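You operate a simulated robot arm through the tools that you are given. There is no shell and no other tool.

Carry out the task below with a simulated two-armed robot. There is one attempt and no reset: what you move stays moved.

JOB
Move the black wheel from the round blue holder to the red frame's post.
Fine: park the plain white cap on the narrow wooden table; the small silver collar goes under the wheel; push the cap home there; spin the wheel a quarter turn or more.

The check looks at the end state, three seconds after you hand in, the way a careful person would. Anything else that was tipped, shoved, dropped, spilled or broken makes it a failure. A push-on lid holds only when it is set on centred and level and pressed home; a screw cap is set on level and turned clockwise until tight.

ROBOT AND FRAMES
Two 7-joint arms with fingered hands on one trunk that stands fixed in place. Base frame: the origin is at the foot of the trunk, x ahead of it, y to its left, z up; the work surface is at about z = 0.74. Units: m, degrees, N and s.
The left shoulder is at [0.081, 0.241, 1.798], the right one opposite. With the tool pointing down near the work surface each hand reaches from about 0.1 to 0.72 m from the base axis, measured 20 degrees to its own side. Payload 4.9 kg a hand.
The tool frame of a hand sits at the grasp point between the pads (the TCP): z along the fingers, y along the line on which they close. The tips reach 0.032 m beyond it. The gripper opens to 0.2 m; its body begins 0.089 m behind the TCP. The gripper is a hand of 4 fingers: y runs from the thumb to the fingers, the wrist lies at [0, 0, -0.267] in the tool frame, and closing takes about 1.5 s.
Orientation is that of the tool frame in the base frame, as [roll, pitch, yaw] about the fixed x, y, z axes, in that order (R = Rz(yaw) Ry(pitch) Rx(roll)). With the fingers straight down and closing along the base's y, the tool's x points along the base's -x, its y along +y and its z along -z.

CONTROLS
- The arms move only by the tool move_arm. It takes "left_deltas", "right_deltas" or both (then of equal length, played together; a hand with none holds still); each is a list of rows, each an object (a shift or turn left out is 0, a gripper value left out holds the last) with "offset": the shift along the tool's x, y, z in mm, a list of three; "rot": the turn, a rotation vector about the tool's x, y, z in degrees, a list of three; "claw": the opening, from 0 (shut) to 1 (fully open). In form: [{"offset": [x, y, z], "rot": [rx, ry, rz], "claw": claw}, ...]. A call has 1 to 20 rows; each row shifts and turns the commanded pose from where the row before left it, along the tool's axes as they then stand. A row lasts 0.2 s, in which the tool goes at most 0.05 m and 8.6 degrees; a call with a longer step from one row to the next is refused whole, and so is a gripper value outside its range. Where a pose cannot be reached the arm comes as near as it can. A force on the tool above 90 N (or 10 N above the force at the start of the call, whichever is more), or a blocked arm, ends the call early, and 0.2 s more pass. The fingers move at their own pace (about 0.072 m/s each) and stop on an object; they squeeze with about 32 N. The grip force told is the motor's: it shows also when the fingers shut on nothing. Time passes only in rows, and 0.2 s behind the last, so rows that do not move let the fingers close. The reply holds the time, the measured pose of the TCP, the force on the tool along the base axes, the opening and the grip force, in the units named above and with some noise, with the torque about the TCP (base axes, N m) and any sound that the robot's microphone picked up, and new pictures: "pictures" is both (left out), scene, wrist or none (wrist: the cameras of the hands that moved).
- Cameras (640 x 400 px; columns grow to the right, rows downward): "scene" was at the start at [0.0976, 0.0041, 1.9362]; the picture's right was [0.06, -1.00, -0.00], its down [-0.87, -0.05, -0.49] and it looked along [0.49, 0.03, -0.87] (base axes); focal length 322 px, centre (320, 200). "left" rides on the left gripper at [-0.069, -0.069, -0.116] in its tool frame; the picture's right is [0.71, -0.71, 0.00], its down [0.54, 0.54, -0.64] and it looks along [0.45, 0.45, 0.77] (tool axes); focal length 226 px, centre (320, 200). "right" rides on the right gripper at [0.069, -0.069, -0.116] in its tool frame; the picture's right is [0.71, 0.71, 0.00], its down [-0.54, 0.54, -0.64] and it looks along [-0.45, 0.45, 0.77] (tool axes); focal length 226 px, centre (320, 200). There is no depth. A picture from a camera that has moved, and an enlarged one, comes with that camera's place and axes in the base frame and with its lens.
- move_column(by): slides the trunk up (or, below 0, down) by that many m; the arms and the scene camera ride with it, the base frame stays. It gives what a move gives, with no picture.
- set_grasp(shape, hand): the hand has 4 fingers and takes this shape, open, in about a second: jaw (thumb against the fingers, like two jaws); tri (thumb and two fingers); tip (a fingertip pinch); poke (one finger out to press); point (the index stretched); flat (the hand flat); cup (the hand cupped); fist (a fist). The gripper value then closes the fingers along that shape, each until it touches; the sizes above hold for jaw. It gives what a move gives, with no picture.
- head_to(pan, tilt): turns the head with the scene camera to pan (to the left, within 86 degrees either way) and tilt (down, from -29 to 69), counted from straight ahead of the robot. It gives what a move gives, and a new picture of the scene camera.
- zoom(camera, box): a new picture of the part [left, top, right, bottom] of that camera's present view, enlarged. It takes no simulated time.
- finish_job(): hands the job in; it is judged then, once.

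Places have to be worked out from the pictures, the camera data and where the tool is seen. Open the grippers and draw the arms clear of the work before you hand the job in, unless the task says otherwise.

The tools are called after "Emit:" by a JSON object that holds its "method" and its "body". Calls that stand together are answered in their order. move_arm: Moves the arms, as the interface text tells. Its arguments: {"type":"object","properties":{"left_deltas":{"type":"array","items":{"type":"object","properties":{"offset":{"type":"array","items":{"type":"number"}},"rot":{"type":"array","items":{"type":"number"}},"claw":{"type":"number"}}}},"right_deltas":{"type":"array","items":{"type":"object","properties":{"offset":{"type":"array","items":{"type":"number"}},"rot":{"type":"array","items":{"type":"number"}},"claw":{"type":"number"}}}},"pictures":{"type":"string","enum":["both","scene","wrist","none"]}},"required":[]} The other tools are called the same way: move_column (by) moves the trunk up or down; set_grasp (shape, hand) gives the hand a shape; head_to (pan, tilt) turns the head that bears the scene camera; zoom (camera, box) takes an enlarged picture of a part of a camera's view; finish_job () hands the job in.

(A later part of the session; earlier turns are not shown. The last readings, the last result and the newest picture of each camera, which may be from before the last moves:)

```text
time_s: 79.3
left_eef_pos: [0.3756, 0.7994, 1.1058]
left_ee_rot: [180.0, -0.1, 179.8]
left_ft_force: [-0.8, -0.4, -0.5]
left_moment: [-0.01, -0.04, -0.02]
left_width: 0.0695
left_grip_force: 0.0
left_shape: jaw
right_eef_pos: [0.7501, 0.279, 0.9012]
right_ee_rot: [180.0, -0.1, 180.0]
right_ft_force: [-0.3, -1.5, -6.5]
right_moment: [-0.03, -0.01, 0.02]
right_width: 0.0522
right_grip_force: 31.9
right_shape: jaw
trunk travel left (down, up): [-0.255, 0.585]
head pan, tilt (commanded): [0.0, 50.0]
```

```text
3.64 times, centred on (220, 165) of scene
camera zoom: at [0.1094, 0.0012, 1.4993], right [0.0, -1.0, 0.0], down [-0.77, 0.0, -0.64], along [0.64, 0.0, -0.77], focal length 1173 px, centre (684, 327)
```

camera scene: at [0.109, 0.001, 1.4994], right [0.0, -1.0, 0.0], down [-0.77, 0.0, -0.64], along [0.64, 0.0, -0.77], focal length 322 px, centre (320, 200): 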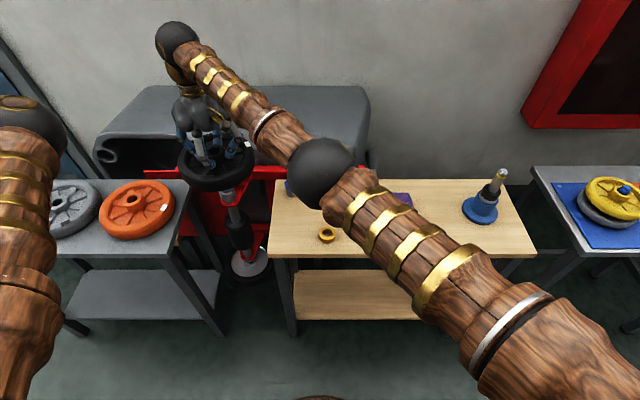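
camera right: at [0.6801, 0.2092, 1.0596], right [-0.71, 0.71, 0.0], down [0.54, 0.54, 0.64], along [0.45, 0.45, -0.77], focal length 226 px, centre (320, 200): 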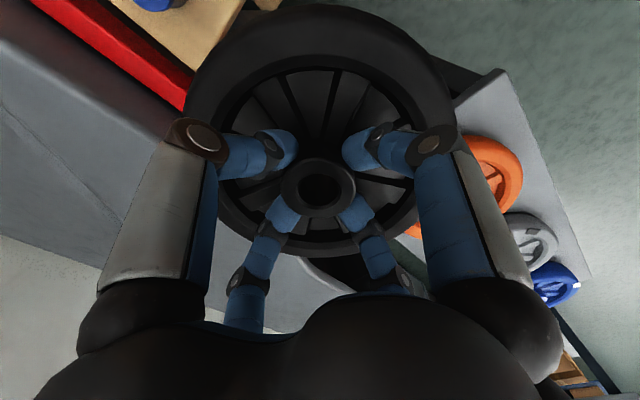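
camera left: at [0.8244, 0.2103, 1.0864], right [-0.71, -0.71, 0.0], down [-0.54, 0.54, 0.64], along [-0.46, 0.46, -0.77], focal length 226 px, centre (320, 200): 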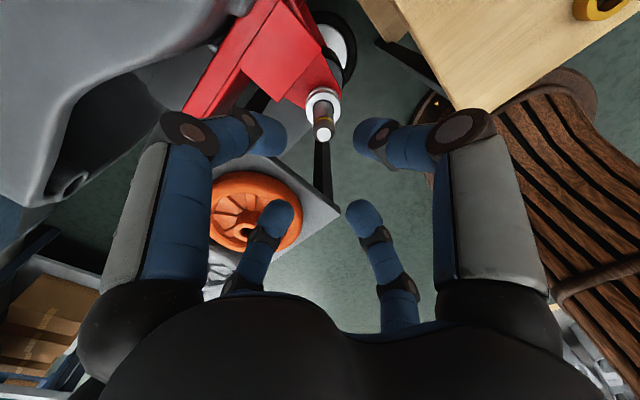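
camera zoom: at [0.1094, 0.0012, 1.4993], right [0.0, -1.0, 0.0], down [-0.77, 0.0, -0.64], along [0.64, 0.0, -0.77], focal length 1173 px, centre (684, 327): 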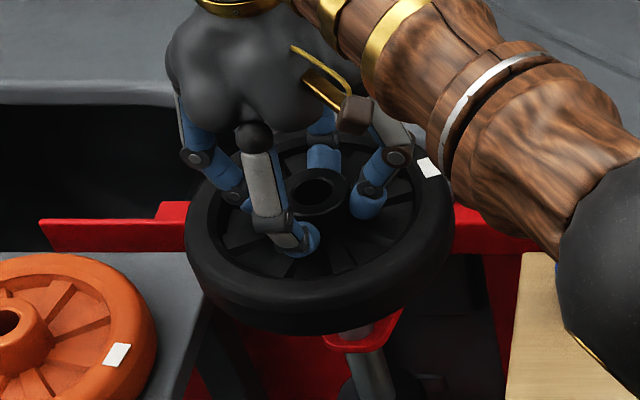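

No contact yet. Continue down another 20 mm in 5 mm steps.

Emit:
{"method": "move_arm", "body": {"right_deltas": [{"offset": [0, 0, 5]}, {"offset": [0, 0, 5]}, {"offset": [0, 0, 5]}, {"offset": [0, 0, 5]}, {"offset": [0, 0, 0]}], "pictures": "none"}}

Emit:
{"method": "zoom", "body": {"camera": "right", "box": [260, 130, 380, 230]}}

Emit:
{"method": "zoom", "body": {"camera": "scene", "box": [160, 110, 280, 220]}}

```text
time_s: 80.5
left_eef_pos: [0.3748, 0.8, 1.1056]
left_ee_rot: [-179.9, -0.2, -180.0]
left_ft_force: [0.2, 0.1, -0.3]
left_moment: [0.0, 0.0, -0.03]
left_width: 0.0697
left_grip_force: 0.1
left_shape: jaw
right_eef_pos: [0.7495, 0.2782, 0.8827]
right_ee_rot: [180.0, 0.0, 179.9]
right_ft_force: [-1.0, 7.6, -5.2]
right_moment: [0.25, -0.01, 0.01]
right_width: 0.052
right_grip_force: 31.7
right_shape: jaw
trunk travel left (down, up): [-0.255, 0.585]
head pan, tilt (commanded): [0.0, 50.0]
```

```text
4.00 times, centred on (320, 180) of right
camera zoom: at [0.6797, 0.2089, 0.9989], right [-0.71, 0.71, 0.0], down [0.54, 0.54, 0.64], along [0.45, 0.45, -0.77], focal length 904 px, centre (320, 280)
```

zoom: 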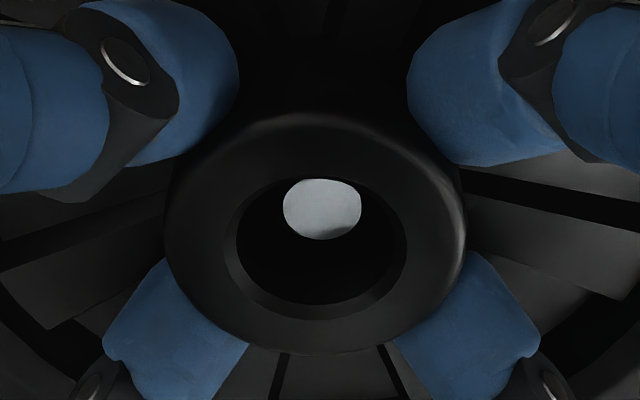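

```text
3.64 times, centred on (220, 165) of scene
camera zoom: at [0.1092, 0.002, 1.4994], right [0.0, -1.0, 0.0], down [-0.77, 0.0, -0.64], along [0.64, 0.0, -0.77], focal length 1173 px, centre (684, 327)
```

zoom: 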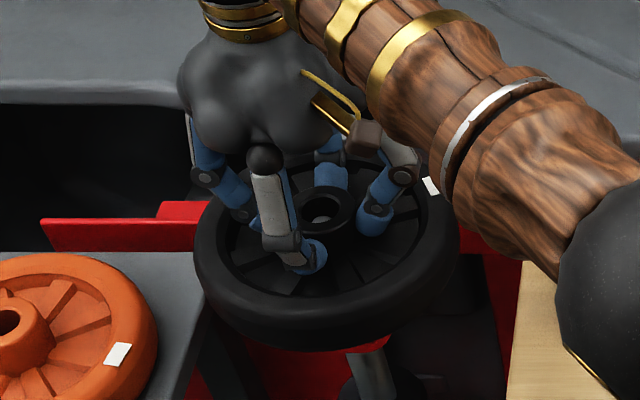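

The post pushes the hub toward +y (7.6 N). I shift +1.5 mm in y and read again.

Emit:
{"method": "move_arm", "body": {"right_deltas": [{"offset": [0, 1.5, 0]}, {"offset": [0, 0, 0]}], "pictures": "none"}}

```text
time_s: 81.1
left_eef_pos: [0.3759, 0.8003, 1.1053]
left_ee_rot: [-179.9, -0.1, 179.9]
left_ft_force: [-0.3, 0.0, 1.2]
left_moment: [-0.01, 0.0, 0.04]
left_width: 0.0695
left_grip_force: 0.2
left_shape: jaw
right_eef_pos: [0.7492, 0.2781, 0.8822]
right_ee_rot: [-179.9, -0.1, 180.0]
right_ft_force: [-2.0, 2.6, -7.7]
right_moment: [0.09, 0.07, 0.03]
right_width: 0.0518
right_grip_force: 31.9
right_shape: jaw
trunk travel left (down, up): [-0.255, 0.585]
head pan, tilt (commanded): [0.0, 50.0]
```

Forces fell; a touch more correction and continue lowering in 4 mm steps.

Emit:
{"method": "move_arm", "body": {"right_deltas": [{"offset": [0.7, 1.2, 0]}, {"offset": [0, 0, 4]}, {"offset": [0, 0, 4]}, {"offset": [0, 0, 4]}, {"offset": [0, 0, 0]}], "pictures": "none"}}

Emit:
{"method": "zoom", "body": {"camera": "right", "box": [260, 130, 380, 230]}}

```text
time_s: 82.3
left_eef_pos: [0.3754, 0.8, 1.1053]
left_ee_rot: [179.9, -0.1, 179.9]
left_ft_force: [-0.3, -0.2, 0.3]
left_moment: [0.02, -0.02, -0.01]
left_width: 0.0698
left_grip_force: 0.1
left_shape: jaw
right_eef_pos: [0.7488, 0.2813, 0.87]
right_ee_rot: [-179.9, -0.1, -180.0]
right_ft_force: [0.5, -0.5, -7.2]
right_moment: [0.01, 0.03, -0.01]
right_width: 0.0519
right_grip_force: 31.9
right_shape: jaw
trunk travel left (down, up): [-0.255, 0.585]
head pan, tilt (commanded): [0.0, 50.0]
```

```text
4.00 times, centred on (320, 180) of right
camera zoom: at [0.6796, 0.2117, 0.986], right [-0.71, 0.71, 0.0], down [0.54, 0.54, 0.64], along [0.45, 0.45, -0.77], focal length 904 px, centre (320, 280)
```

zoom: 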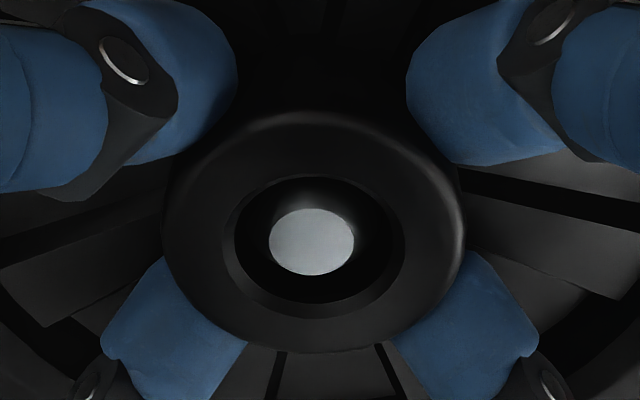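

Post tip is now centred in the hub's bore with no side load. I keep lowering.

Emit:
{"method": "move_arm", "body": {"right_deltas": [{"offset": [0, 0, 4]}, {"offset": [0, 0, 4]}, {"offset": [0, 0, 4]}, {"offset": [0, 0, 4]}, {"offset": [0, 0, 0]}], "pictures": "none"}}

Emit:
{"method": "zoom", "body": {"camera": "right", "box": [260, 130, 380, 230]}}

Emit:
{"method": "zoom", "body": {"camera": "scene", "box": [160, 110, 280, 220]}}

```text
time_s: 83.5
left_eef_pos: [0.3757, 0.7996, 1.1058]
left_ee_rot: [-179.9, 0.0, 179.9]
left_ft_force: [0.4, -0.1, -0.3]
left_moment: [0.02, 0.01, -0.02]
left_width: 0.0699
left_grip_force: 0.1
left_shape: jaw
right_eef_pos: [0.7482, 0.2805, 0.8534]
right_ee_rot: [-179.9, -0.1, -180.0]
right_ft_force: [0.5, 0.5, -6.8]
right_moment: [0.0, -0.03, 0.0]
right_width: 0.0519
right_grip_force: 32.0
right_shape: jaw
trunk travel left (down, up): [-0.255, 0.585]
head pan, tilt (commanded): [0.0, 50.0]
```

```text
4.00 times, centred on (320, 180) of right
camera zoom: at [0.6789, 0.211, 0.9702], right [-0.71, 0.71, 0.0], down [0.54, 0.54, 0.64], along [0.45, 0.45, -0.77], focal length 904 px, centre (320, 280)
```

zoom: 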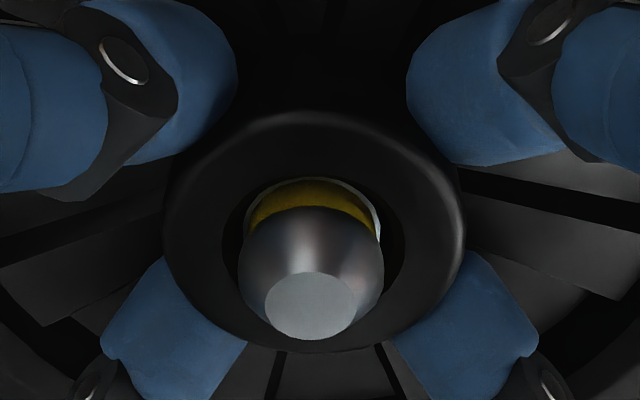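

```text
3.64 times, centred on (220, 165) of scene
camera zoom: at [0.1095, 0.0012, 1.4993], right [0.0, -1.0, 0.0], down [-0.77, 0.0, -0.64], along [0.64, 0.0, -0.77], focal length 1173 px, centre (684, 327)
```

zoom: 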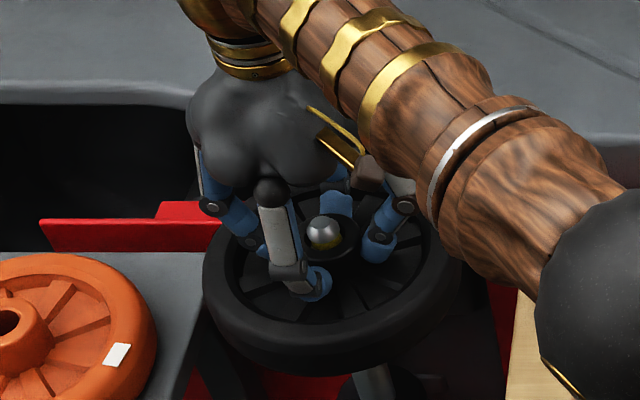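

The post protrudes like on the holder; seat should be near. I lower in 2 mm steps until the load transfers.

Emit:
{"method": "move_arm", "body": {"right_deltas": [{"offset": [0, 0, 2]}, {"offset": [0, 0, 2]}, {"offset": [0, 0, 0]}], "pictures": "none"}}

```text
time_s: 84.3
left_eef_pos: [0.3755, 0.8001, 1.106]
left_ee_rot: [-179.9, -0.1, 179.9]
left_ft_force: [-0.6, -0.5, -0.2]
left_moment: [-0.01, 0.02, 0.01]
left_width: 0.0699
left_grip_force: 0.0
left_shape: jaw
right_eef_pos: [0.7491, 0.2819, 0.851]
right_ee_rot: [-180.0, -0.2, -179.9]
right_ft_force: [-0.4, 1.1, -7.2]
right_moment: [-0.02, 0.01, 0.02]
right_width: 0.0522
right_grip_force: 31.9
right_shape: jaw
trunk travel left (down, up): [-0.255, 0.585]
head pan, tilt (commanded): [0.0, 50.0]
```

Emit:
{"method": "move_arm", "body": {"right_deltas": [{"offset": [0, 0, 2]}, {"offset": [0, 0, 2]}, {"offset": [0, 0, 0]}], "pictures": "none"}}

```text
time_s: 85.1
left_eef_pos: [0.3751, 0.7989, 1.1052]
left_ee_rot: [180.0, -0.1, 179.9]
left_ft_force: [0.4, 0.9, 0.3]
left_moment: [0.04, 0.01, -0.02]
left_width: 0.0698
left_grip_force: 0.1
left_shape: jaw
right_eef_pos: [0.7488, 0.2818, 0.8479]
right_ee_rot: [180.0, 0.0, -180.0]
right_ft_force: [0.3, 0.2, 0.1]
right_moment: [-0.14, -0.03, -0.01]
right_width: 0.0519
right_grip_force: 31.7
right_shape: jaw
trunk travel left (down, up): [-0.255, 0.585]
head pan, tilt (commanded): [0.0, 50.0]
```

The load has transferred (≈0 N): the wheel rests. I look before releasing.

Emit:
{"method": "zoom", "body": {"camera": "scene", "box": [160, 130, 280, 240]}}

Emit:
{"method": "zoom", "body": {"camera": "right", "box": [160, 0, 480, 260]}}

Emit:
{"method": "zoom", "body": {"camera": "left", "box": [0, 0, 640, 400]}}

```text
3.64 times, centred on (220, 185) of scene
camera zoom: at [0.1089, 0.001, 1.4995], right [0.0, -1.0, 0.0], down [-0.77, 0.0, -0.64], along [0.64, 0.0, -0.77], focal length 1173 px, centre (684, 254)
```

zoom: 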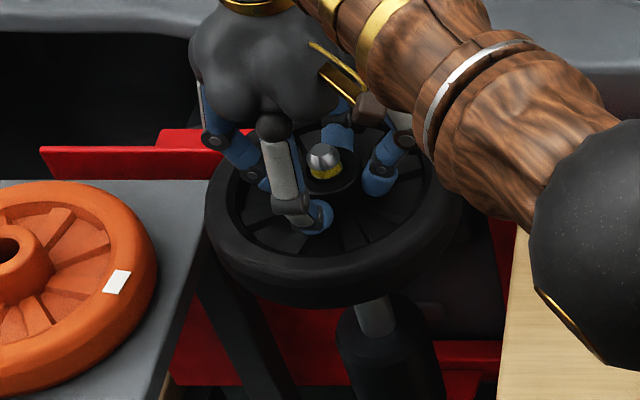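

```text
1.54 times, centred on (320, 130) of right
camera zoom: at [0.6787, 0.2113, 0.9635], right [-0.71, 0.71, 0.0], down [0.54, 0.54, 0.64], along [0.46, 0.45, -0.77], focal length 348 px, centre (320, 308)
```

zoom: 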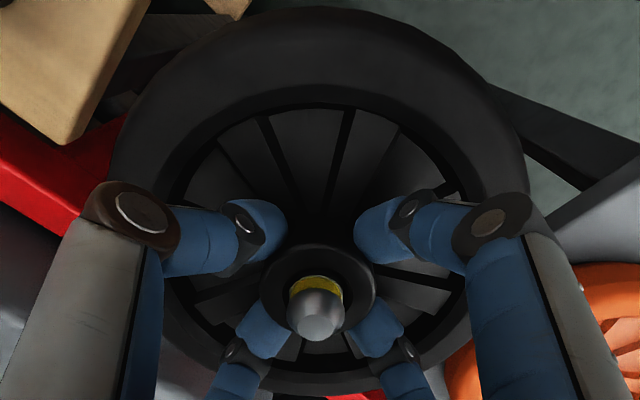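

```text
1.00 times, centred on (320, 200) of left (not enlarged: the box is as wide or as high as the picture)
camera zoom: at [0.4443, 0.7293, 1.2216], right [-0.71, -0.71, 0.0], down [-0.54, 0.54, 0.64], along [-0.46, 0.45, -0.77], focal length 226 px, centre (320, 200)
```

zoom: 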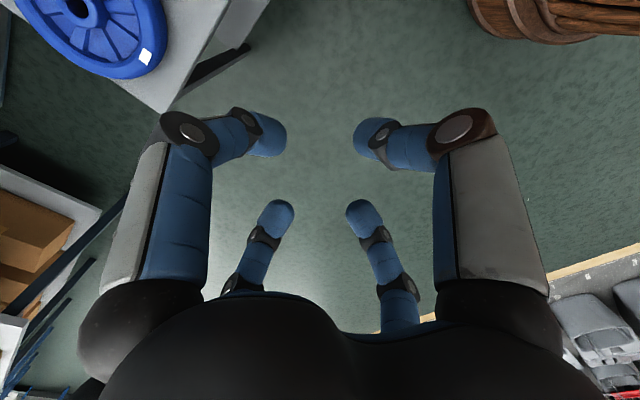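

It sits level with the yellow band showing above the hub, as it did on the holder. I open the fingers just enough and rise straight up.

Emit:
{"method": "move_arm", "body": {"right_deltas": [{"claw": 0.3}, {"claw": 0.35}, {"claw": 0.35}, {"claw": 0.35}, {"offset": [0, 0, -5]}, {"offset": [0, 0, -10]}, {"offset": [0, 0, -20]}, {"offset": [0, 0, -30]}, {"offset": [0, 0, -40]}, {"offset": [0, 0, -40]}, {"offset": [0, 0, -20]}, {"offset": [0, 0, 0]}], "pictures": "both"}}

Emit:
{"method": "zoom", "body": {"camera": "scene", "box": [160, 130, 280, 240]}}

Emit:
{"method": "zoom", "body": {"camera": "right", "box": [200, 20, 440, 200]}}

```text
time_s: 87.7
left_eef_pos: [0.3747, 0.7991, 1.1058]
left_ee_rot: [-179.9, 0.0, 179.9]
left_ft_force: [0.7, -0.9, 0.7]
left_moment: [0.01, 0.02, 0.02]
left_width: 0.0697
left_grip_force: 0.1
left_shape: jaw
right_eef_pos: [0.7486, 0.2818, 1.0111]
right_ee_rot: [179.9, 0.1, 180.0]
right_ft_force: [-0.9, -0.5, 0.6]
right_moment: [0.0, -0.03, -0.04]
right_width: 0.0696
right_grip_force: 0.0
right_shape: jaw
trunk travel left (down, up): [-0.255, 0.585]
head pan, tilt (commanded): [0.0, 50.0]
camera scene: at [0.1089, 0.0009, 1.4994], right [0.0, -1.0, 0.0], down [-0.77, 0.0, -0.64], along [0.64, 0.0, -0.77], focal length 322 px, centre (320, 200)
camera right: at [0.6791, 0.2114, 1.1272], right [-0.71, 0.71, 0.0], down [0.54, 0.54, 0.64], along [0.45, 0.45, -0.77], focal length 226 px, centre (320, 200)
```

scene: 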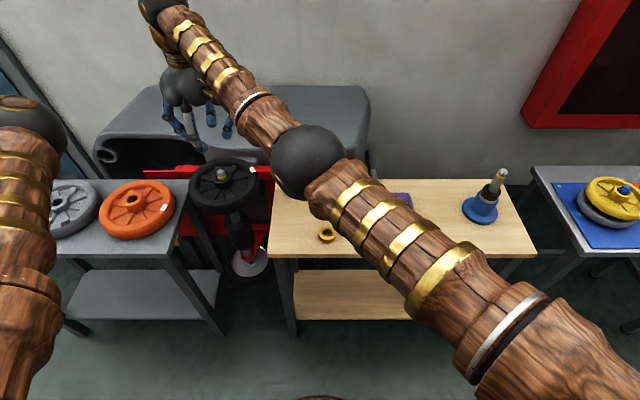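
right: 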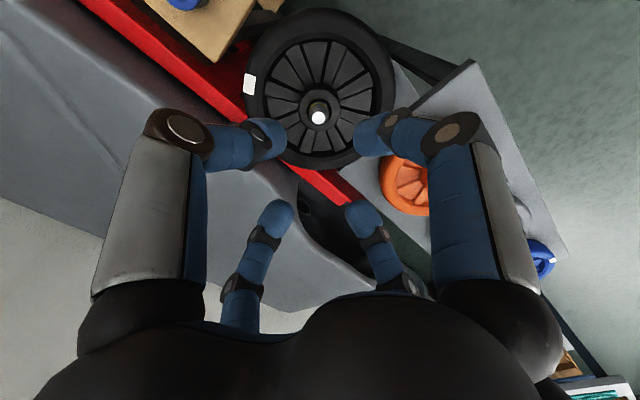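

```text
3.64 times, centred on (220, 185) of scene
camera zoom: at [0.1089, 0.0009, 1.4994], right [0.0, -1.0, 0.0], down [-0.77, 0.0, -0.64], along [0.64, 0.0, -0.77], focal length 1173 px, centre (684, 254)
```

zoom: 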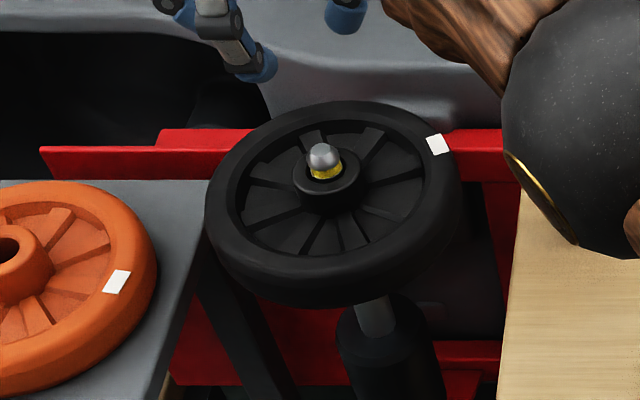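

```text
2.22 times, centred on (320, 110) of right
camera zoom: at [0.6791, 0.2114, 1.1272], right [-0.71, 0.71, 0.0], down [0.54, 0.54, 0.64], along [0.45, 0.45, -0.77], focal length 502 px, centre (320, 400)
```

zoom: 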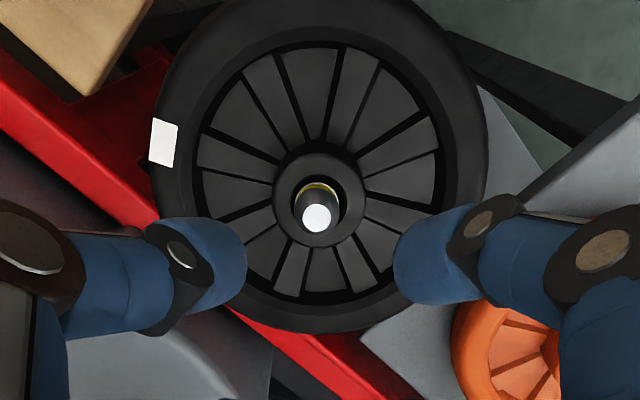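

The wheel is on the post, on top of the collar. Now I fetch the white cap with the right hand, going back to the exact pose where I released it (0.6207, −0.1194).

Emit:
{"method": "move_arm", "body": {"right_deltas": [{"offset": [11.6, -36.4, 0], "claw": 0.4}, {"offset": [11.6, -36.4, 0]}, {"offset": [11.6, -36.4, 0]}, {"offset": [11.6, -36.4, 0]}, {"offset": [11.6, -36.4, 0]}, {"offset": [11.6, -36.4, 0]}, {"offset": [11.6, -36.4, 0]}, {"offset": [11.6, -36.4, 0]}, {"offset": [11.6, -36.4, 0]}, {"offset": [11.6, -36.4, 0]}, {"offset": [11.6, -36.8, 0]}, {"offset": [0, 0, 40]}, {"offset": [0, 0, 40]}, {"offset": [0, 0, 40]}, {"offset": [0, 0, 20]}, {"offset": [0, 0, 0]}], "pictures": "both"}}

Emit:
{"method": "zoom", "body": {"camera": "right", "box": [240, 80, 400, 200]}}

```text
time_s: 91.1
left_eef_pos: [0.3747, 0.7994, 1.1066]
left_ee_rot: [180.0, 0.1, -180.0]
left_ft_force: [-0.5, 0.4, 0.3]
left_moment: [0.02, -0.02, -0.03]
left_width: 0.0698
left_grip_force: 0.0
left_shape: jaw
right_eef_pos: [0.62, -0.1196, 0.874]
right_ee_rot: [-179.9, 0.0, -180.0]
right_ft_force: [-0.6, -0.1, 0.0]
right_moment: [-0.01, 0.04, -0.01]
right_width: 0.0801
right_grip_force: 0.1
right_shape: jaw
trunk travel left (down, up): [-0.255, 0.585]
head pan, tilt (commanded): [0.0, 50.0]
camera scene: at [0.1083, 0.0004, 1.4995], right [0.0, -1.0, 0.0], down [-0.77, 0.0, -0.64], along [0.64, 0.0, -0.77], focal length 322 px, centre (320, 200)
camera right: at [0.5504, -0.1895, 0.9901], right [-0.71, 0.71, 0.0], down [0.54, 0.54, 0.64], along [0.45, 0.45, -0.77], focal length 226 px, centre (320, 200)
```

scene: 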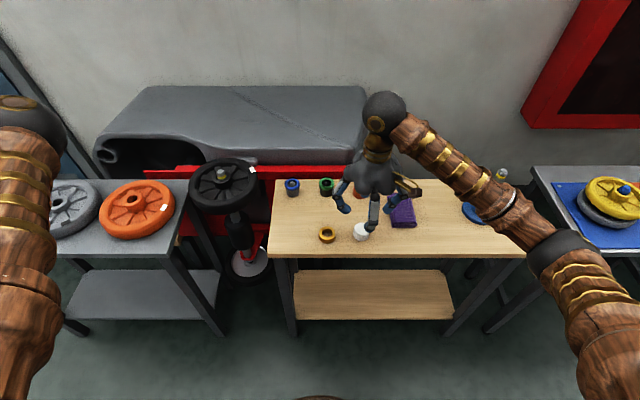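
right: 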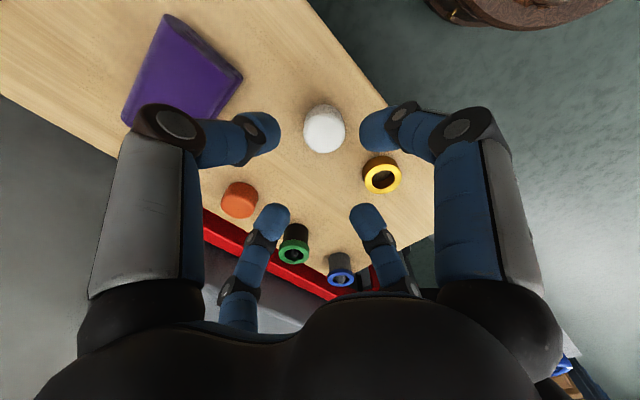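

```text
3.33 times, centred on (320, 140) of right
camera zoom: at [0.5504, -0.1895, 0.9901], right [-0.71, 0.71, 0.0], down [0.54, 0.54, 0.64], along [0.45, 0.45, -0.77], focal length 754 px, centre (320, 400)
```

zoom: 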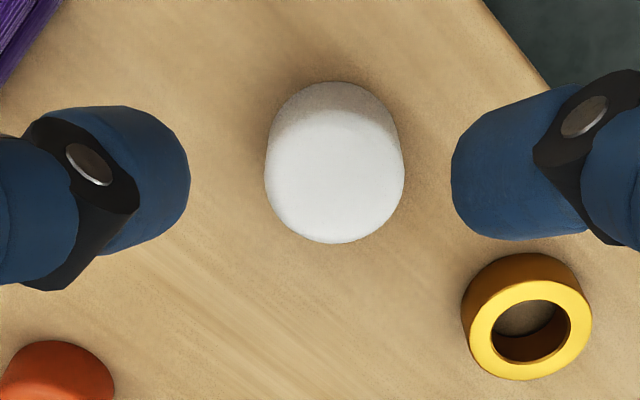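

The cap sits ~(−2.3, +3.9) mm off the hand axis; I correct and descend to the grip height.

Emit:
{"method": "move_arm", "body": {"right_deltas": [{"offset": [2.3, 3.9, 30]}, {"offset": [0, 0, 30]}, {"offset": [0, 0, 20]}, {"offset": [0, 0, 10]}, {"offset": [0, 0, 3]}, {"offset": [0, 0, 0]}], "pictures": "none"}}

Emit:
{"method": "zoom", "body": {"camera": "right", "box": [240, 100, 400, 240]}}

```text
time_s: 92.5
left_eef_pos: [0.3762, 0.7987, 1.1068]
left_ee_rot: [-180.0, -0.1, 179.8]
left_ft_force: [0.2, 0.6, 0.3]
left_moment: [0.0, 0.0, -0.01]
left_width: 0.0697
left_grip_force: 0.2
left_shape: jaw
right_eef_pos: [0.6198, -0.1153, 0.7789]
right_ee_rot: [179.9, 0.0, 180.0]
right_ft_force: [-0.3, 0.7, -0.1]
right_moment: [0.0, 0.01, 0.02]
right_width: 0.0801
right_grip_force: 0.1
right_shape: jaw
trunk travel left (down, up): [-0.255, 0.585]
head pan, tilt (commanded): [0.0, 50.0]
```

```text
2.86 times, centred on (320, 170) of right
camera zoom: at [0.5496, -0.1845, 0.8957], right [-0.71, 0.71, 0.0], down [0.54, 0.54, 0.64], along [0.45, 0.45, -0.77], focal length 646 px, centre (320, 286)
```

zoom: 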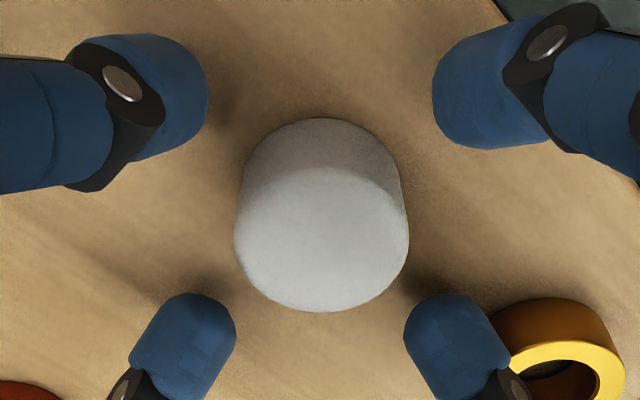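

Laterally centred. Close on the cap.

Emit:
{"method": "move_arm", "body": {"right_deltas": [{"offset": [0, 0, -2], "claw": 0.3}, {"claw": 0.2}, {"claw": 0.1}, {"claw": 0.0}, {"claw": 0.0}, {"claw": 0.0}, {"claw": 0.0}, {"claw": 0.0}], "pictures": "none"}}

Emit:
{"method": "zoom", "body": {"camera": "right", "box": [240, 100, 400, 240]}}

```text
time_s: 94.3
left_eef_pos: [0.3748, 0.7996, 1.1062]
left_ee_rot: [-180.0, -0.1, 179.9]
left_ft_force: [-0.4, -0.6, -0.7]
left_moment: [0.0, 0.02, 0.05]
left_width: 0.0697
left_grip_force: 0.1
left_shape: jaw
right_eef_pos: [0.6188, -0.1149, 0.7824]
right_ee_rot: [-179.9, 0.1, 180.0]
right_ft_force: [-0.5, 0.8, 0.0]
right_moment: [0.0, 0.01, 0.04]
right_width: 0.0383
right_grip_force: 32.7
right_shape: jaw
trunk travel left (down, up): [-0.255, 0.585]
head pan, tilt (commanded): [0.0, 50.0]
```

```text
2.86 times, centred on (320, 170) of right
camera zoom: at [0.5493, -0.1847, 0.8976], right [-0.71, 0.71, 0.0], down [0.54, 0.54, 0.64], along [0.45, 0.45, -0.77], focal length 646 px, centre (320, 286)
```

zoom: 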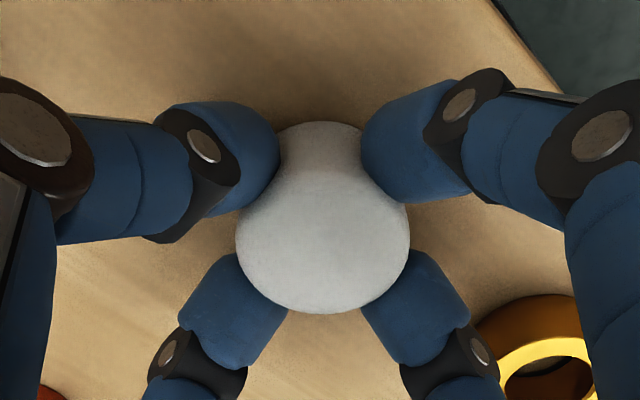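

Cap gripped (width 0.038). I lift it and carry it to above the post.

Emit:
{"method": "move_arm", "body": {"right_deltas": [{"offset": [0, 0, -20]}, {"offset": [0, 0, -40]}, {"offset": [0, 0, -45]}, {"offset": [0, 0, -45]}, {"offset": [0, 0, -45]}, {"offset": [-12, 35.8, 0]}, {"offset": [-12, 35.8, 0]}, {"offset": [-12, 35.8, 0]}, {"offset": [-12, 35.8, 0]}, {"offset": [-12, 35.8, 0]}, {"offset": [-12, 35.8, 0]}, {"offset": [-12, 35.8, 0]}, {"offset": [-12, 35.8, 0]}, {"offset": [-12, 35.8, 0]}, {"offset": [-12, 35.8, 0]}, {"offset": [-12, 35.5, 0]}, {"offset": [0, 0, 20]}, {"offset": [0, 0, 20]}, {"offset": [0, 0, 0]}], "pictures": "both"}}

Emit:
{"method": "zoom", "body": {"camera": "scene", "box": [180, 120, 270, 210]}}

Emit:
{"method": "zoom", "body": {"camera": "right", "box": [240, 80, 400, 220]}}

```text
time_s: 98.3
left_eef_pos: [0.3746, 0.8, 1.1059]
left_ee_rot: [180.0, 0.0, 179.9]
left_ft_force: [0.0, -0.4, 0.0]
left_moment: [-0.01, 0.02, 0.01]
left_width: 0.0697
left_grip_force: 0.1
left_shape: jaw
right_eef_pos: [0.7506, 0.2772, 0.9346]
right_ee_rot: [179.9, 0.0, 180.0]
right_ft_force: [0.0, 0.2, -0.2]
right_moment: [0.0, 0.0, 0.01]
right_width: 0.0384
right_grip_force: 32.4
right_shape: jaw
trunk travel left (down, up): [-0.255, 0.585]
head pan, tilt (commanded): [0.0, 50.0]
camera scene: at [0.1083, 0.0013, 1.4995], right [0.0, -1.0, 0.0], down [-0.77, 0.0, -0.64], along [0.64, 0.0, -0.77], focal length 322 px, centre (320, 200)
camera right: at [0.6814, 0.2078, 1.0508], right [-0.71, 0.71, 0.0], down [0.54, 0.54, 0.64], along [0.45, 0.45, -0.77], focal length 226 px, centre (320, 200)
```

scene: 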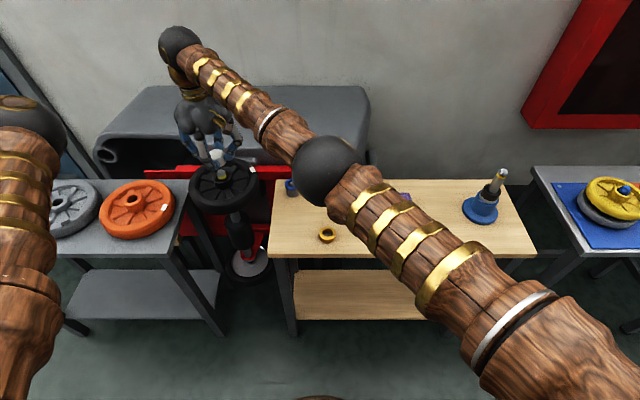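
right: 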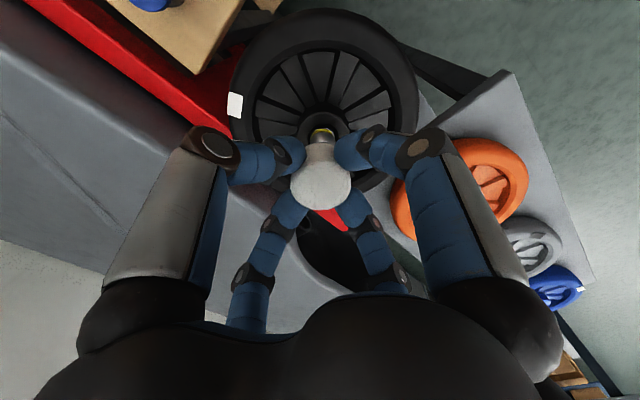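

```text
4.44 times, centred on (225, 165) of scene
camera zoom: at [0.1083, 0.0013, 1.4995], right [0.0, -1.0, 0.0], down [-0.77, 0.0, -0.64], along [0.64, 0.0, -0.77], focal length 1433 px, centre (742, 356)
```

zoom: 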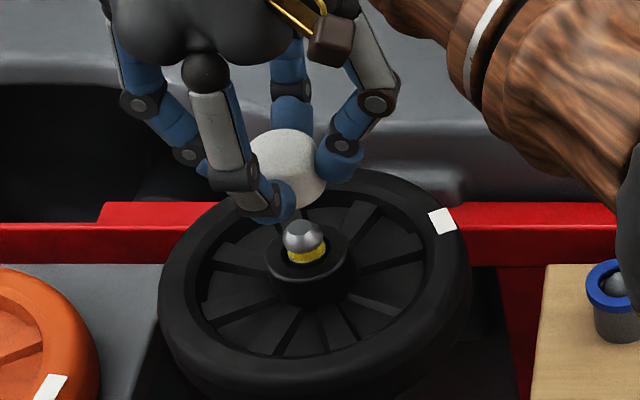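

```text
2.86 times, centred on (320, 150) of right
camera zoom: at [0.6814, 0.2078, 1.0508], right [-0.71, 0.71, 0.0], down [0.54, 0.54, 0.64], along [0.45, 0.45, -0.77], focal length 646 px, centre (320, 343)
```

zoom: 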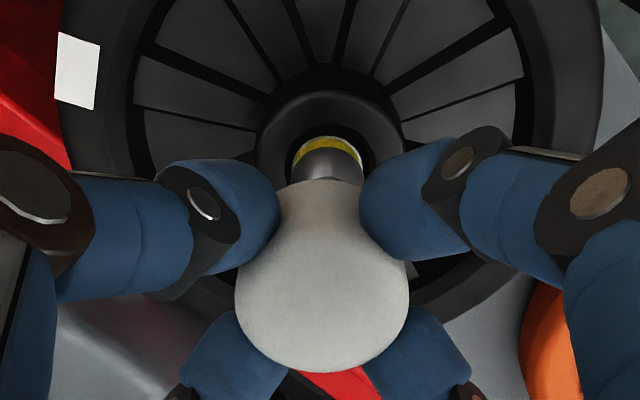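

I zoom in more to compare cap axis and post axis.

Emit:
{"method": "zoom", "body": {"camera": "scene", "box": [200, 135, 250, 185]}}

Emit:
{"method": "zoom", "body": {"camera": "right", "box": [280, 110, 370, 220]}}

```text
8.00 times, centred on (225, 160) of scene
camera zoom: at [0.1083, 0.0013, 1.4995], right [0.0, -1.0, 0.0], down [-0.77, 0.0, -0.64], along [0.64, 0.0, -0.77], focal length 2580 px, centre (1080, 520)
```

zoom: 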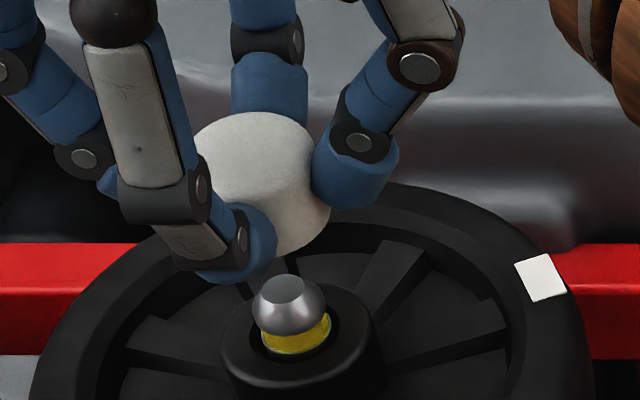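

```text
3.64 times, centred on (325, 165) of right
camera zoom: at [0.6814, 0.2078, 1.0508], right [-0.71, 0.71, 0.0], down [0.54, 0.54, 0.64], along [0.45, 0.45, -0.77], focal length 822 px, centre (302, 327)
```

zoom: 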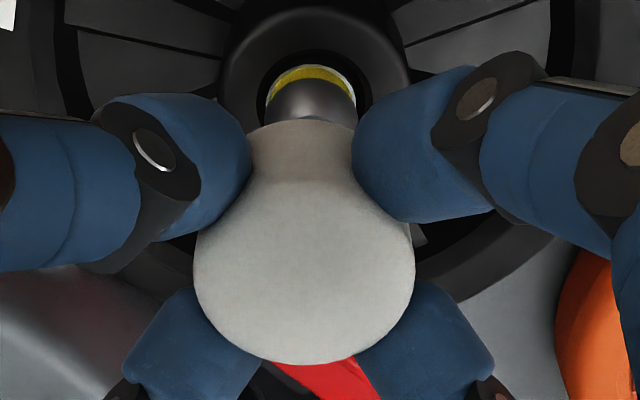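

The cap is about (−0.8, +1.9) mm from the post's axis; I correct and lower to just above the tip, then look again.

Emit:
{"method": "move_arm", "body": {"right_deltas": [{"offset": [0.8, 1.9, 0]}, {"offset": [0, 0, 10]}, {"offset": [0, 0, 10]}, {"offset": [0, 0, 5]}, {"offset": [0, 0, 0]}], "pictures": "none"}}

Emit:
{"method": "zoom", "body": {"camera": "scene", "box": [200, 140, 250, 190]}}

Emit:
{"method": "zoom", "body": {"camera": "right", "box": [280, 110, 370, 220]}}

```text
time_s: 99.5
left_eef_pos: [0.3743, 0.7992, 1.1055]
left_ee_rot: [-179.9, -0.2, 179.9]
left_ft_force: [-0.8, -1.0, -1.0]
left_moment: [-0.01, 0.01, 0.01]
left_width: 0.0696
left_grip_force: 0.0
left_shape: jaw
right_eef_pos: [0.7506, 0.2783, 0.9097]
right_ee_rot: [179.9, 0.0, -180.0]
right_ft_force: [0.0, -0.1, -0.8]
right_moment: [-0.02, 0.01, 0.01]
right_width: 0.0384
right_grip_force: 31.4
right_shape: jaw
trunk travel left (down, up): [-0.255, 0.585]
head pan, tilt (commanded): [0.0, 50.0]
```

```text
8.00 times, centred on (225, 165) of scene
camera zoom: at [0.1087, 0.0008, 1.4994], right [0.0, -1.0, 0.0], down [-0.77, 0.0, -0.64], along [0.64, 0.0, -0.77], focal length 2580 px, centre (1080, 480)
```

zoom: 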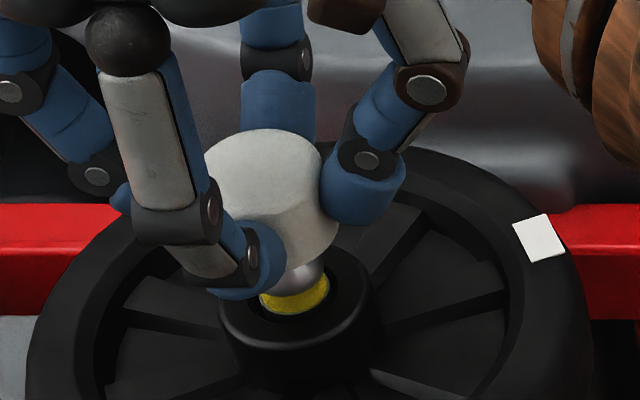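

```text
3.64 times, centred on (325, 165) of right
camera zoom: at [0.6804, 0.2097, 1.0262], right [-0.71, 0.71, 0.0], down [0.54, 0.54, 0.64], along [0.45, 0.45, -0.77], focal length 822 px, centre (302, 327)
```

zoom: 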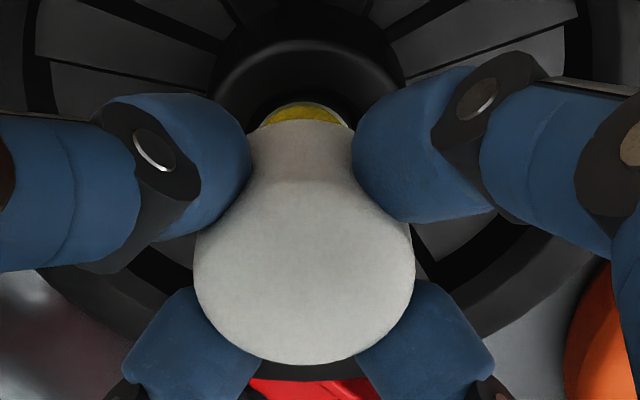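

Both views now show cap and post coaxial. I lower onto the tip in small steps, watching the force.

Emit:
{"method": "move_arm", "body": {"right_deltas": [{"offset": [0, 0, 4]}, {"offset": [0, 0, 4]}, {"offset": [0, 0, 3]}, {"offset": [0, 0, 0]}], "pictures": "none"}}

Emit:
{"method": "zoom", "body": {"camera": "scene", "box": [200, 140, 250, 190]}}

```text
time_s: 100.5
left_eef_pos: [0.3761, 0.7998, 1.1058]
left_ee_rot: [-180.0, -0.1, 179.8]
left_ft_force: [-0.1, -0.3, -0.2]
left_moment: [0.0, 0.01, -0.03]
left_width: 0.0699
left_grip_force: 0.1
left_shape: jaw
right_eef_pos: [0.7512, 0.2795, 0.8993]
right_ee_rot: [179.9, 0.0, 179.9]
right_ft_force: [-0.9, -0.1, -1.1]
right_moment: [-0.01, -0.01, 0.01]
right_width: 0.0382
right_grip_force: 32.5
right_shape: jaw
trunk travel left (down, up): [-0.255, 0.585]
head pan, tilt (commanded): [0.0, 50.0]
```

```text
8.00 times, centred on (225, 165) of scene
camera zoom: at [0.1087, 0.0009, 1.4994], right [0.0, -1.0, 0.0], down [-0.77, 0.0, -0.64], along [0.64, 0.0, -0.77], focal length 2580 px, centre (1080, 480)
```

zoom: 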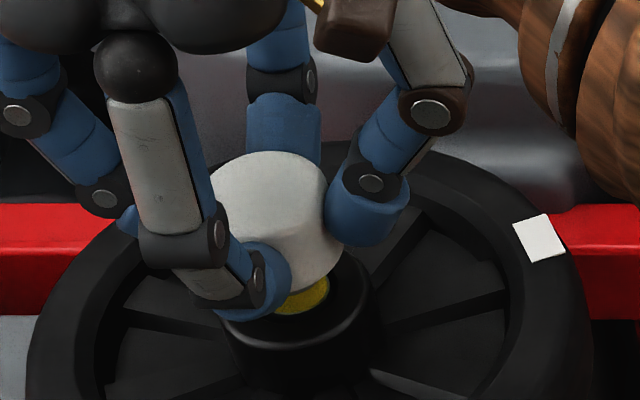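

No resistance so far; the cap is slipping over the dome. Continue in 2–3 mm steps.

Emit:
{"method": "move_arm", "body": {"right_deltas": [{"offset": [0, 0, 3]}, {"offset": [0, 0, 2]}, {"offset": [0, 0, 0]}], "pictures": "none"}}

Emit:
{"method": "move_arm", "body": {"right_deltas": [{"offset": [0, 0, 2]}, {"offset": [0, 0, 2]}, {"offset": [0, 0, 0]}], "pictures": "none"}}

Emit:
{"method": "zoom", "body": {"camera": "scene", "box": [200, 140, 250, 190]}}

```text
time_s: 101.3
left_eef_pos: [0.3755, 0.7995, 1.1051]
left_ee_rot: [-180.0, -0.1, 179.9]
left_ft_force: [0.3, -0.8, -0.2]
left_moment: [0.02, 0.01, -0.01]
left_width: 0.0698
left_grip_force: 0.1
left_shape: jaw
right_eef_pos: [0.7495, 0.2796, 0.8944]
right_ee_rot: [180.0, 0.1, -180.0]
right_ft_force: [-0.8, 1.2, 0.1]
right_moment: [-0.04, 0.03, 0.0]
right_width: 0.0385
right_grip_force: 32.1
right_shape: jaw
trunk travel left (down, up): [-0.255, 0.585]
head pan, tilt (commanded): [0.0, 50.0]
```

```text
time_s: 102.1
left_eef_pos: [0.3741, 0.7988, 1.1063]
left_ee_rot: [-180.0, 0.0, 179.9]
left_ft_force: [-1.2, 0.2, 0.5]
left_moment: [0.0, 0.0, -0.02]
left_width: 0.07
left_grip_force: 0.1
left_shape: jaw
right_eef_pos: [0.7502, 0.2791, 0.891]
right_ee_rot: [-179.9, 0.0, 179.9]
right_ft_force: [0.0, -0.1, -0.8]
right_moment: [-0.02, 0.01, 0.01]
right_width: 0.0383
right_grip_force: 31.8
right_shape: jaw
trunk travel left (down, up): [-0.255, 0.585]
head pan, tilt (commanded): [0.0, 50.0]
```

```text
8.00 times, centred on (225, 165) of scene
camera zoom: at [0.1087, 0.0009, 1.4994], right [0.0, -1.0, 0.0], down [-0.77, 0.0, -0.64], along [0.64, 0.0, -0.77], focal length 2580 px, centre (1080, 480)
```

zoom: 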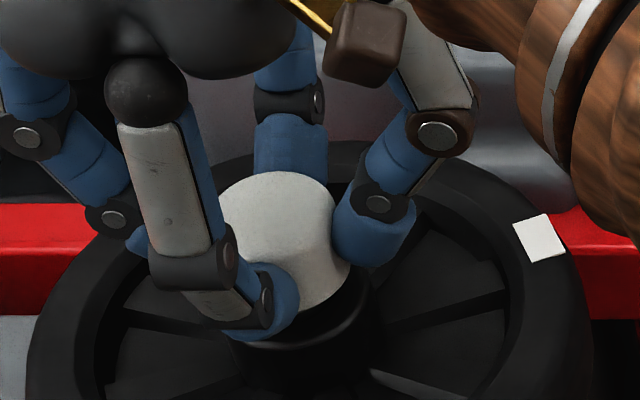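

Nearly at the hub; continue in 2 mm steps until resistance.

Emit:
{"method": "move_arm", "body": {"right_deltas": [{"offset": [0, 0, 2]}, {"offset": [0, 0, 1]}, {"offset": [0, 0, 0]}], "pictures": "none"}}

Emit:
{"method": "move_arm", "body": {"right_deltas": [{"offset": [0, 0, 1]}, {"offset": [0, 0, 1]}, {"offset": [0, 0, 0]}], "pictures": "none"}}

```text
time_s: 102.9
left_eef_pos: [0.3754, 0.8003, 1.1064]
left_ee_rot: [-180.0, -0.1, 179.9]
left_ft_force: [0.8, 0.6, -0.2]
left_moment: [0.0, 0.02, 0.0]
left_width: 0.07
left_grip_force: 0.2
left_shape: jaw
right_eef_pos: [0.7511, 0.2793, 0.8852]
right_ee_rot: [-179.8, -0.1, 180.0]
right_ft_force: [-0.3, 0.5, -0.6]
right_moment: [0.01, -0.05, 0.0]
right_width: 0.0386
right_grip_force: 31.9
right_shape: jaw
trunk travel left (down, up): [-0.255, 0.585]
head pan, tilt (commanded): [0.0, 50.0]
```

```text
time_s: 103.7
left_eef_pos: [0.3759, 0.7995, 1.1056]
left_ee_rot: [180.0, 0.0, 180.0]
left_ft_force: [-0.1, -0.6, 0.7]
left_moment: [0.02, 0.03, 0.02]
left_width: 0.07
left_grip_force: 0.0
left_shape: jaw
right_eef_pos: [0.7509, 0.2788, 0.8854]
right_ee_rot: [-180.0, 0.1, -179.9]
right_ft_force: [-0.4, -0.4, 0.0]
right_moment: [0.0, -0.04, 0.0]
right_width: 0.0384
right_grip_force: 32.1
right_shape: jaw
trunk travel left (down, up): [-0.255, 0.585]
head pan, tilt (commanded): [0.0, 50.0]
```

Emit:
{"method": "zoom", "body": {"camera": "scene", "box": [200, 140, 250, 190]}}

Emit:
{"method": "move_arm", "body": {"right_deltas": [{"offset": [0, 0, 1.5]}, {"offset": [0, 0, 1.5]}, {"offset": [0, 0, 0]}], "pictures": "none"}}

```text
8.00 times, centred on (225, 165) of scene
camera zoom: at [0.1085, 0.0008, 1.4994], right [0.0, -1.0, 0.0], down [-0.77, 0.0, -0.64], along [0.64, 0.0, -0.77], focal length 2580 px, centre (1080, 480)
```

zoom: 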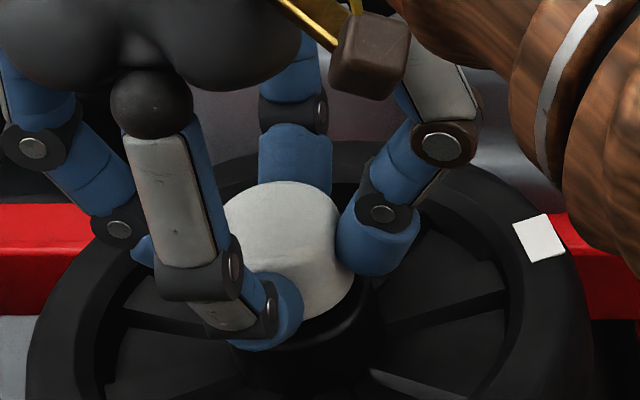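

```text
time_s: 104.5
left_eef_pos: [0.3752, 0.7995, 1.1059]
left_ee_rot: [180.0, -0.2, 179.9]
left_ft_force: [-0.8, 0.0, -0.7]
left_moment: [-0.01, 0.02, 0.0]
left_width: 0.0698
left_grip_force: 0.0
left_shape: jaw
right_eef_pos: [0.751, 0.2801, 0.8833]
right_ee_rot: [179.9, 0.0, -180.0]
right_ft_force: [0.4, 0.1, -0.4]
right_moment: [-0.02, 0.02, 0.0]
right_width: 0.0384
right_grip_force: 32.4
right_shape: jaw
trunk travel left (down, up): [-0.255, 0.585]
head pan, tilt (commanded): [0.0, 50.0]
```

Still free. Continue gently.

Emit:
{"method": "move_arm", "body": {"right_deltas": [{"offset": [0, 0, 1.5]}, {"offset": [0, 0, 1.5]}, {"offset": [0, 0, 0]}], "pictures": "none"}}

Emit:
{"method": "zoom", "body": {"camera": "scene", "box": [200, 140, 250, 190]}}

Emit:
{"method": "zoom", "body": {"camera": "right", "box": [270, 110, 370, 220]}}

```text
time_s: 105.3
left_eef_pos: [0.3741, 0.7989, 1.1079]
left_ee_rot: [-179.9, 0.1, 179.9]
left_ft_force: [1.0, 1.0, -0.3]
left_moment: [0.0, -0.02, 0.03]
left_width: 0.0697
left_grip_force: 0.1
left_shape: jaw
right_eef_pos: [0.7495, 0.2791, 0.8802]
right_ee_rot: [179.9, 0.1, -179.9]
right_ft_force: [0.2, -0.1, 6.9]
right_moment: [-0.09, 0.05, 0.0]
right_width: 0.0384
right_grip_force: 32.4
right_shape: jaw
trunk travel left (down, up): [-0.255, 0.585]
head pan, tilt (commanded): [0.0, 50.0]
```

```text
8.00 times, centred on (225, 165) of scene
camera zoom: at [0.1079, 0.0006, 1.4996], right [0.0, -1.0, 0.0], down [-0.77, 0.0, -0.64], along [0.64, 0.0, -0.77], focal length 2580 px, centre (1080, 480)
```

zoom: 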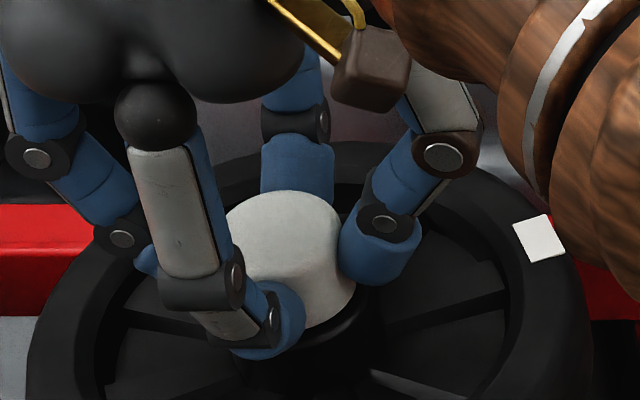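

```text
3.64 times, centred on (320, 165) of right
camera zoom: at [0.6805, 0.2098, 0.9967], right [-0.71, 0.71, 0.0], down [0.54, 0.54, 0.64], along [0.46, 0.45, -0.77], focal length 822 px, centre (320, 327)
```

zoom: 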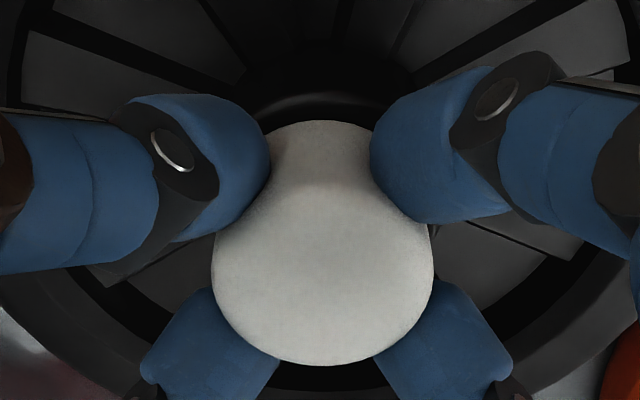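

Resistance begins (7 N) at TCP 0.880. Now I press: small steps downward, watching force and listening for a click.

Emit:
{"method": "move_arm", "body": {"right_deltas": [{"offset": [0, 0, 1.5]}, {"offset": [0, 0, 1.5]}, {"offset": [0, 0, 0]}], "pictures": "none"}}

```text
time_s: 106.1
left_eef_pos: [0.3743, 0.7986, 1.1082]
left_ee_rot: [-179.9, 0.1, 179.9]
left_ft_force: [-0.1, 0.4, 0.4]
left_moment: [0.04, 0.02, -0.01]
left_width: 0.0699
left_grip_force: 0.1
left_shape: jaw
right_eef_pos: [0.7492, 0.2783, 0.8801]
right_ee_rot: [179.9, 0.3, 179.9]
right_ft_force: [2.9, 2.4, 25.2]
right_moment: [0.03, -0.05, -0.03]
right_width: 0.0392
right_grip_force: 31.9
right_shape: jaw
trunk travel left (down, up): [-0.255, 0.585]
head pan, tilt (commanded): [0.0, 50.0]
```

25 N now, no movement. Press harder.

Emit:
{"method": "move_arm", "body": {"right_deltas": [{"offset": [0, 0, 1.5]}, {"offset": [0, 0, 1.5]}, {"offset": [0, 0, 1.5]}, {"offset": [0, 0, 0]}], "pictures": "none"}}

Emit:
{"method": "zoom", "body": {"camera": "scene", "box": [200, 140, 250, 190]}}

```text
time_s: 107.1
left_eef_pos: [0.3724, 0.7975, 1.1082]
left_ee_rot: [179.8, 0.1, 179.9]
left_ft_force: [-1.1, 0.3, 0.7]
left_moment: [0.01, 0.01, -0.01]
left_width: 0.0699
left_grip_force: 0.0
left_shape: jaw
right_eef_pos: [0.749, 0.2797, 0.8799]
right_ee_rot: [179.8, 0.4, -179.9]
right_ft_force: [14.8, 1.9, 44.7]
right_moment: [0.03, -0.35, 0.06]
right_width: 0.0396
right_grip_force: 31.9
right_shape: jaw
trunk travel left (down, up): [-0.255, 0.585]
head pan, tilt (commanded): [0.0, 50.0]
```

```text
8.00 times, centred on (225, 165) of scene
camera zoom: at [0.105, -0.0009, 1.4999], right [0.0, -1.0, 0.0], down [-0.76, 0.0, -0.64], along [0.64, 0.0, -0.76], focal length 2580 px, centre (1080, 480)
```

zoom: 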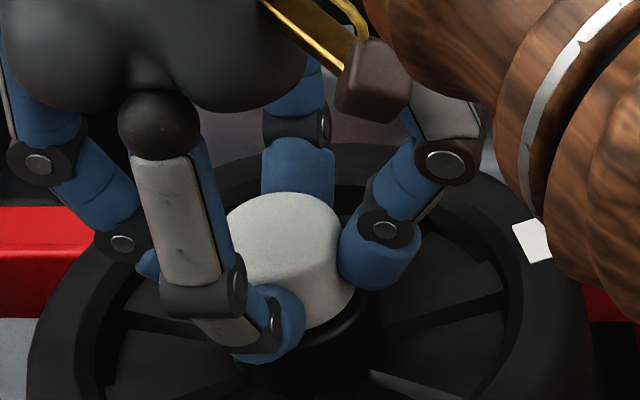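

45 N with no further travel; the cap sits on the hub. I unload and then do a light pull test to see whether it is retained.

Emit:
{"method": "move_arm", "body": {"right_deltas": [{"offset": [0, 0, -3]}, {"offset": [0, 0, -3]}, {"offset": [0, 0, -2.5]}, {"offset": [0, 0, 0]}], "pictures": "none"}}

```text
time_s: 108.1
left_eef_pos: [0.3749, 0.7991, 1.1052]
left_ee_rot: [-180.0, 0.0, 180.0]
left_ft_force: [-0.2, -0.7, 0.3]
left_moment: [-0.02, 0.02, 0.01]
left_width: 0.0698
left_grip_force: 0.0
left_shape: jaw
right_eef_pos: [0.7506, 0.2784, 0.8797]
right_ee_rot: [180.0, 0.0, 180.0]
right_ft_force: [14.4, 3.1, 17.2]
right_moment: [0.11, -0.45, 0.09]
right_width: 0.0399
right_grip_force: 32.0
right_shape: jaw
trunk travel left (down, up): [-0.255, 0.585]
head pan, tilt (commanded): [0.0, 50.0]
```

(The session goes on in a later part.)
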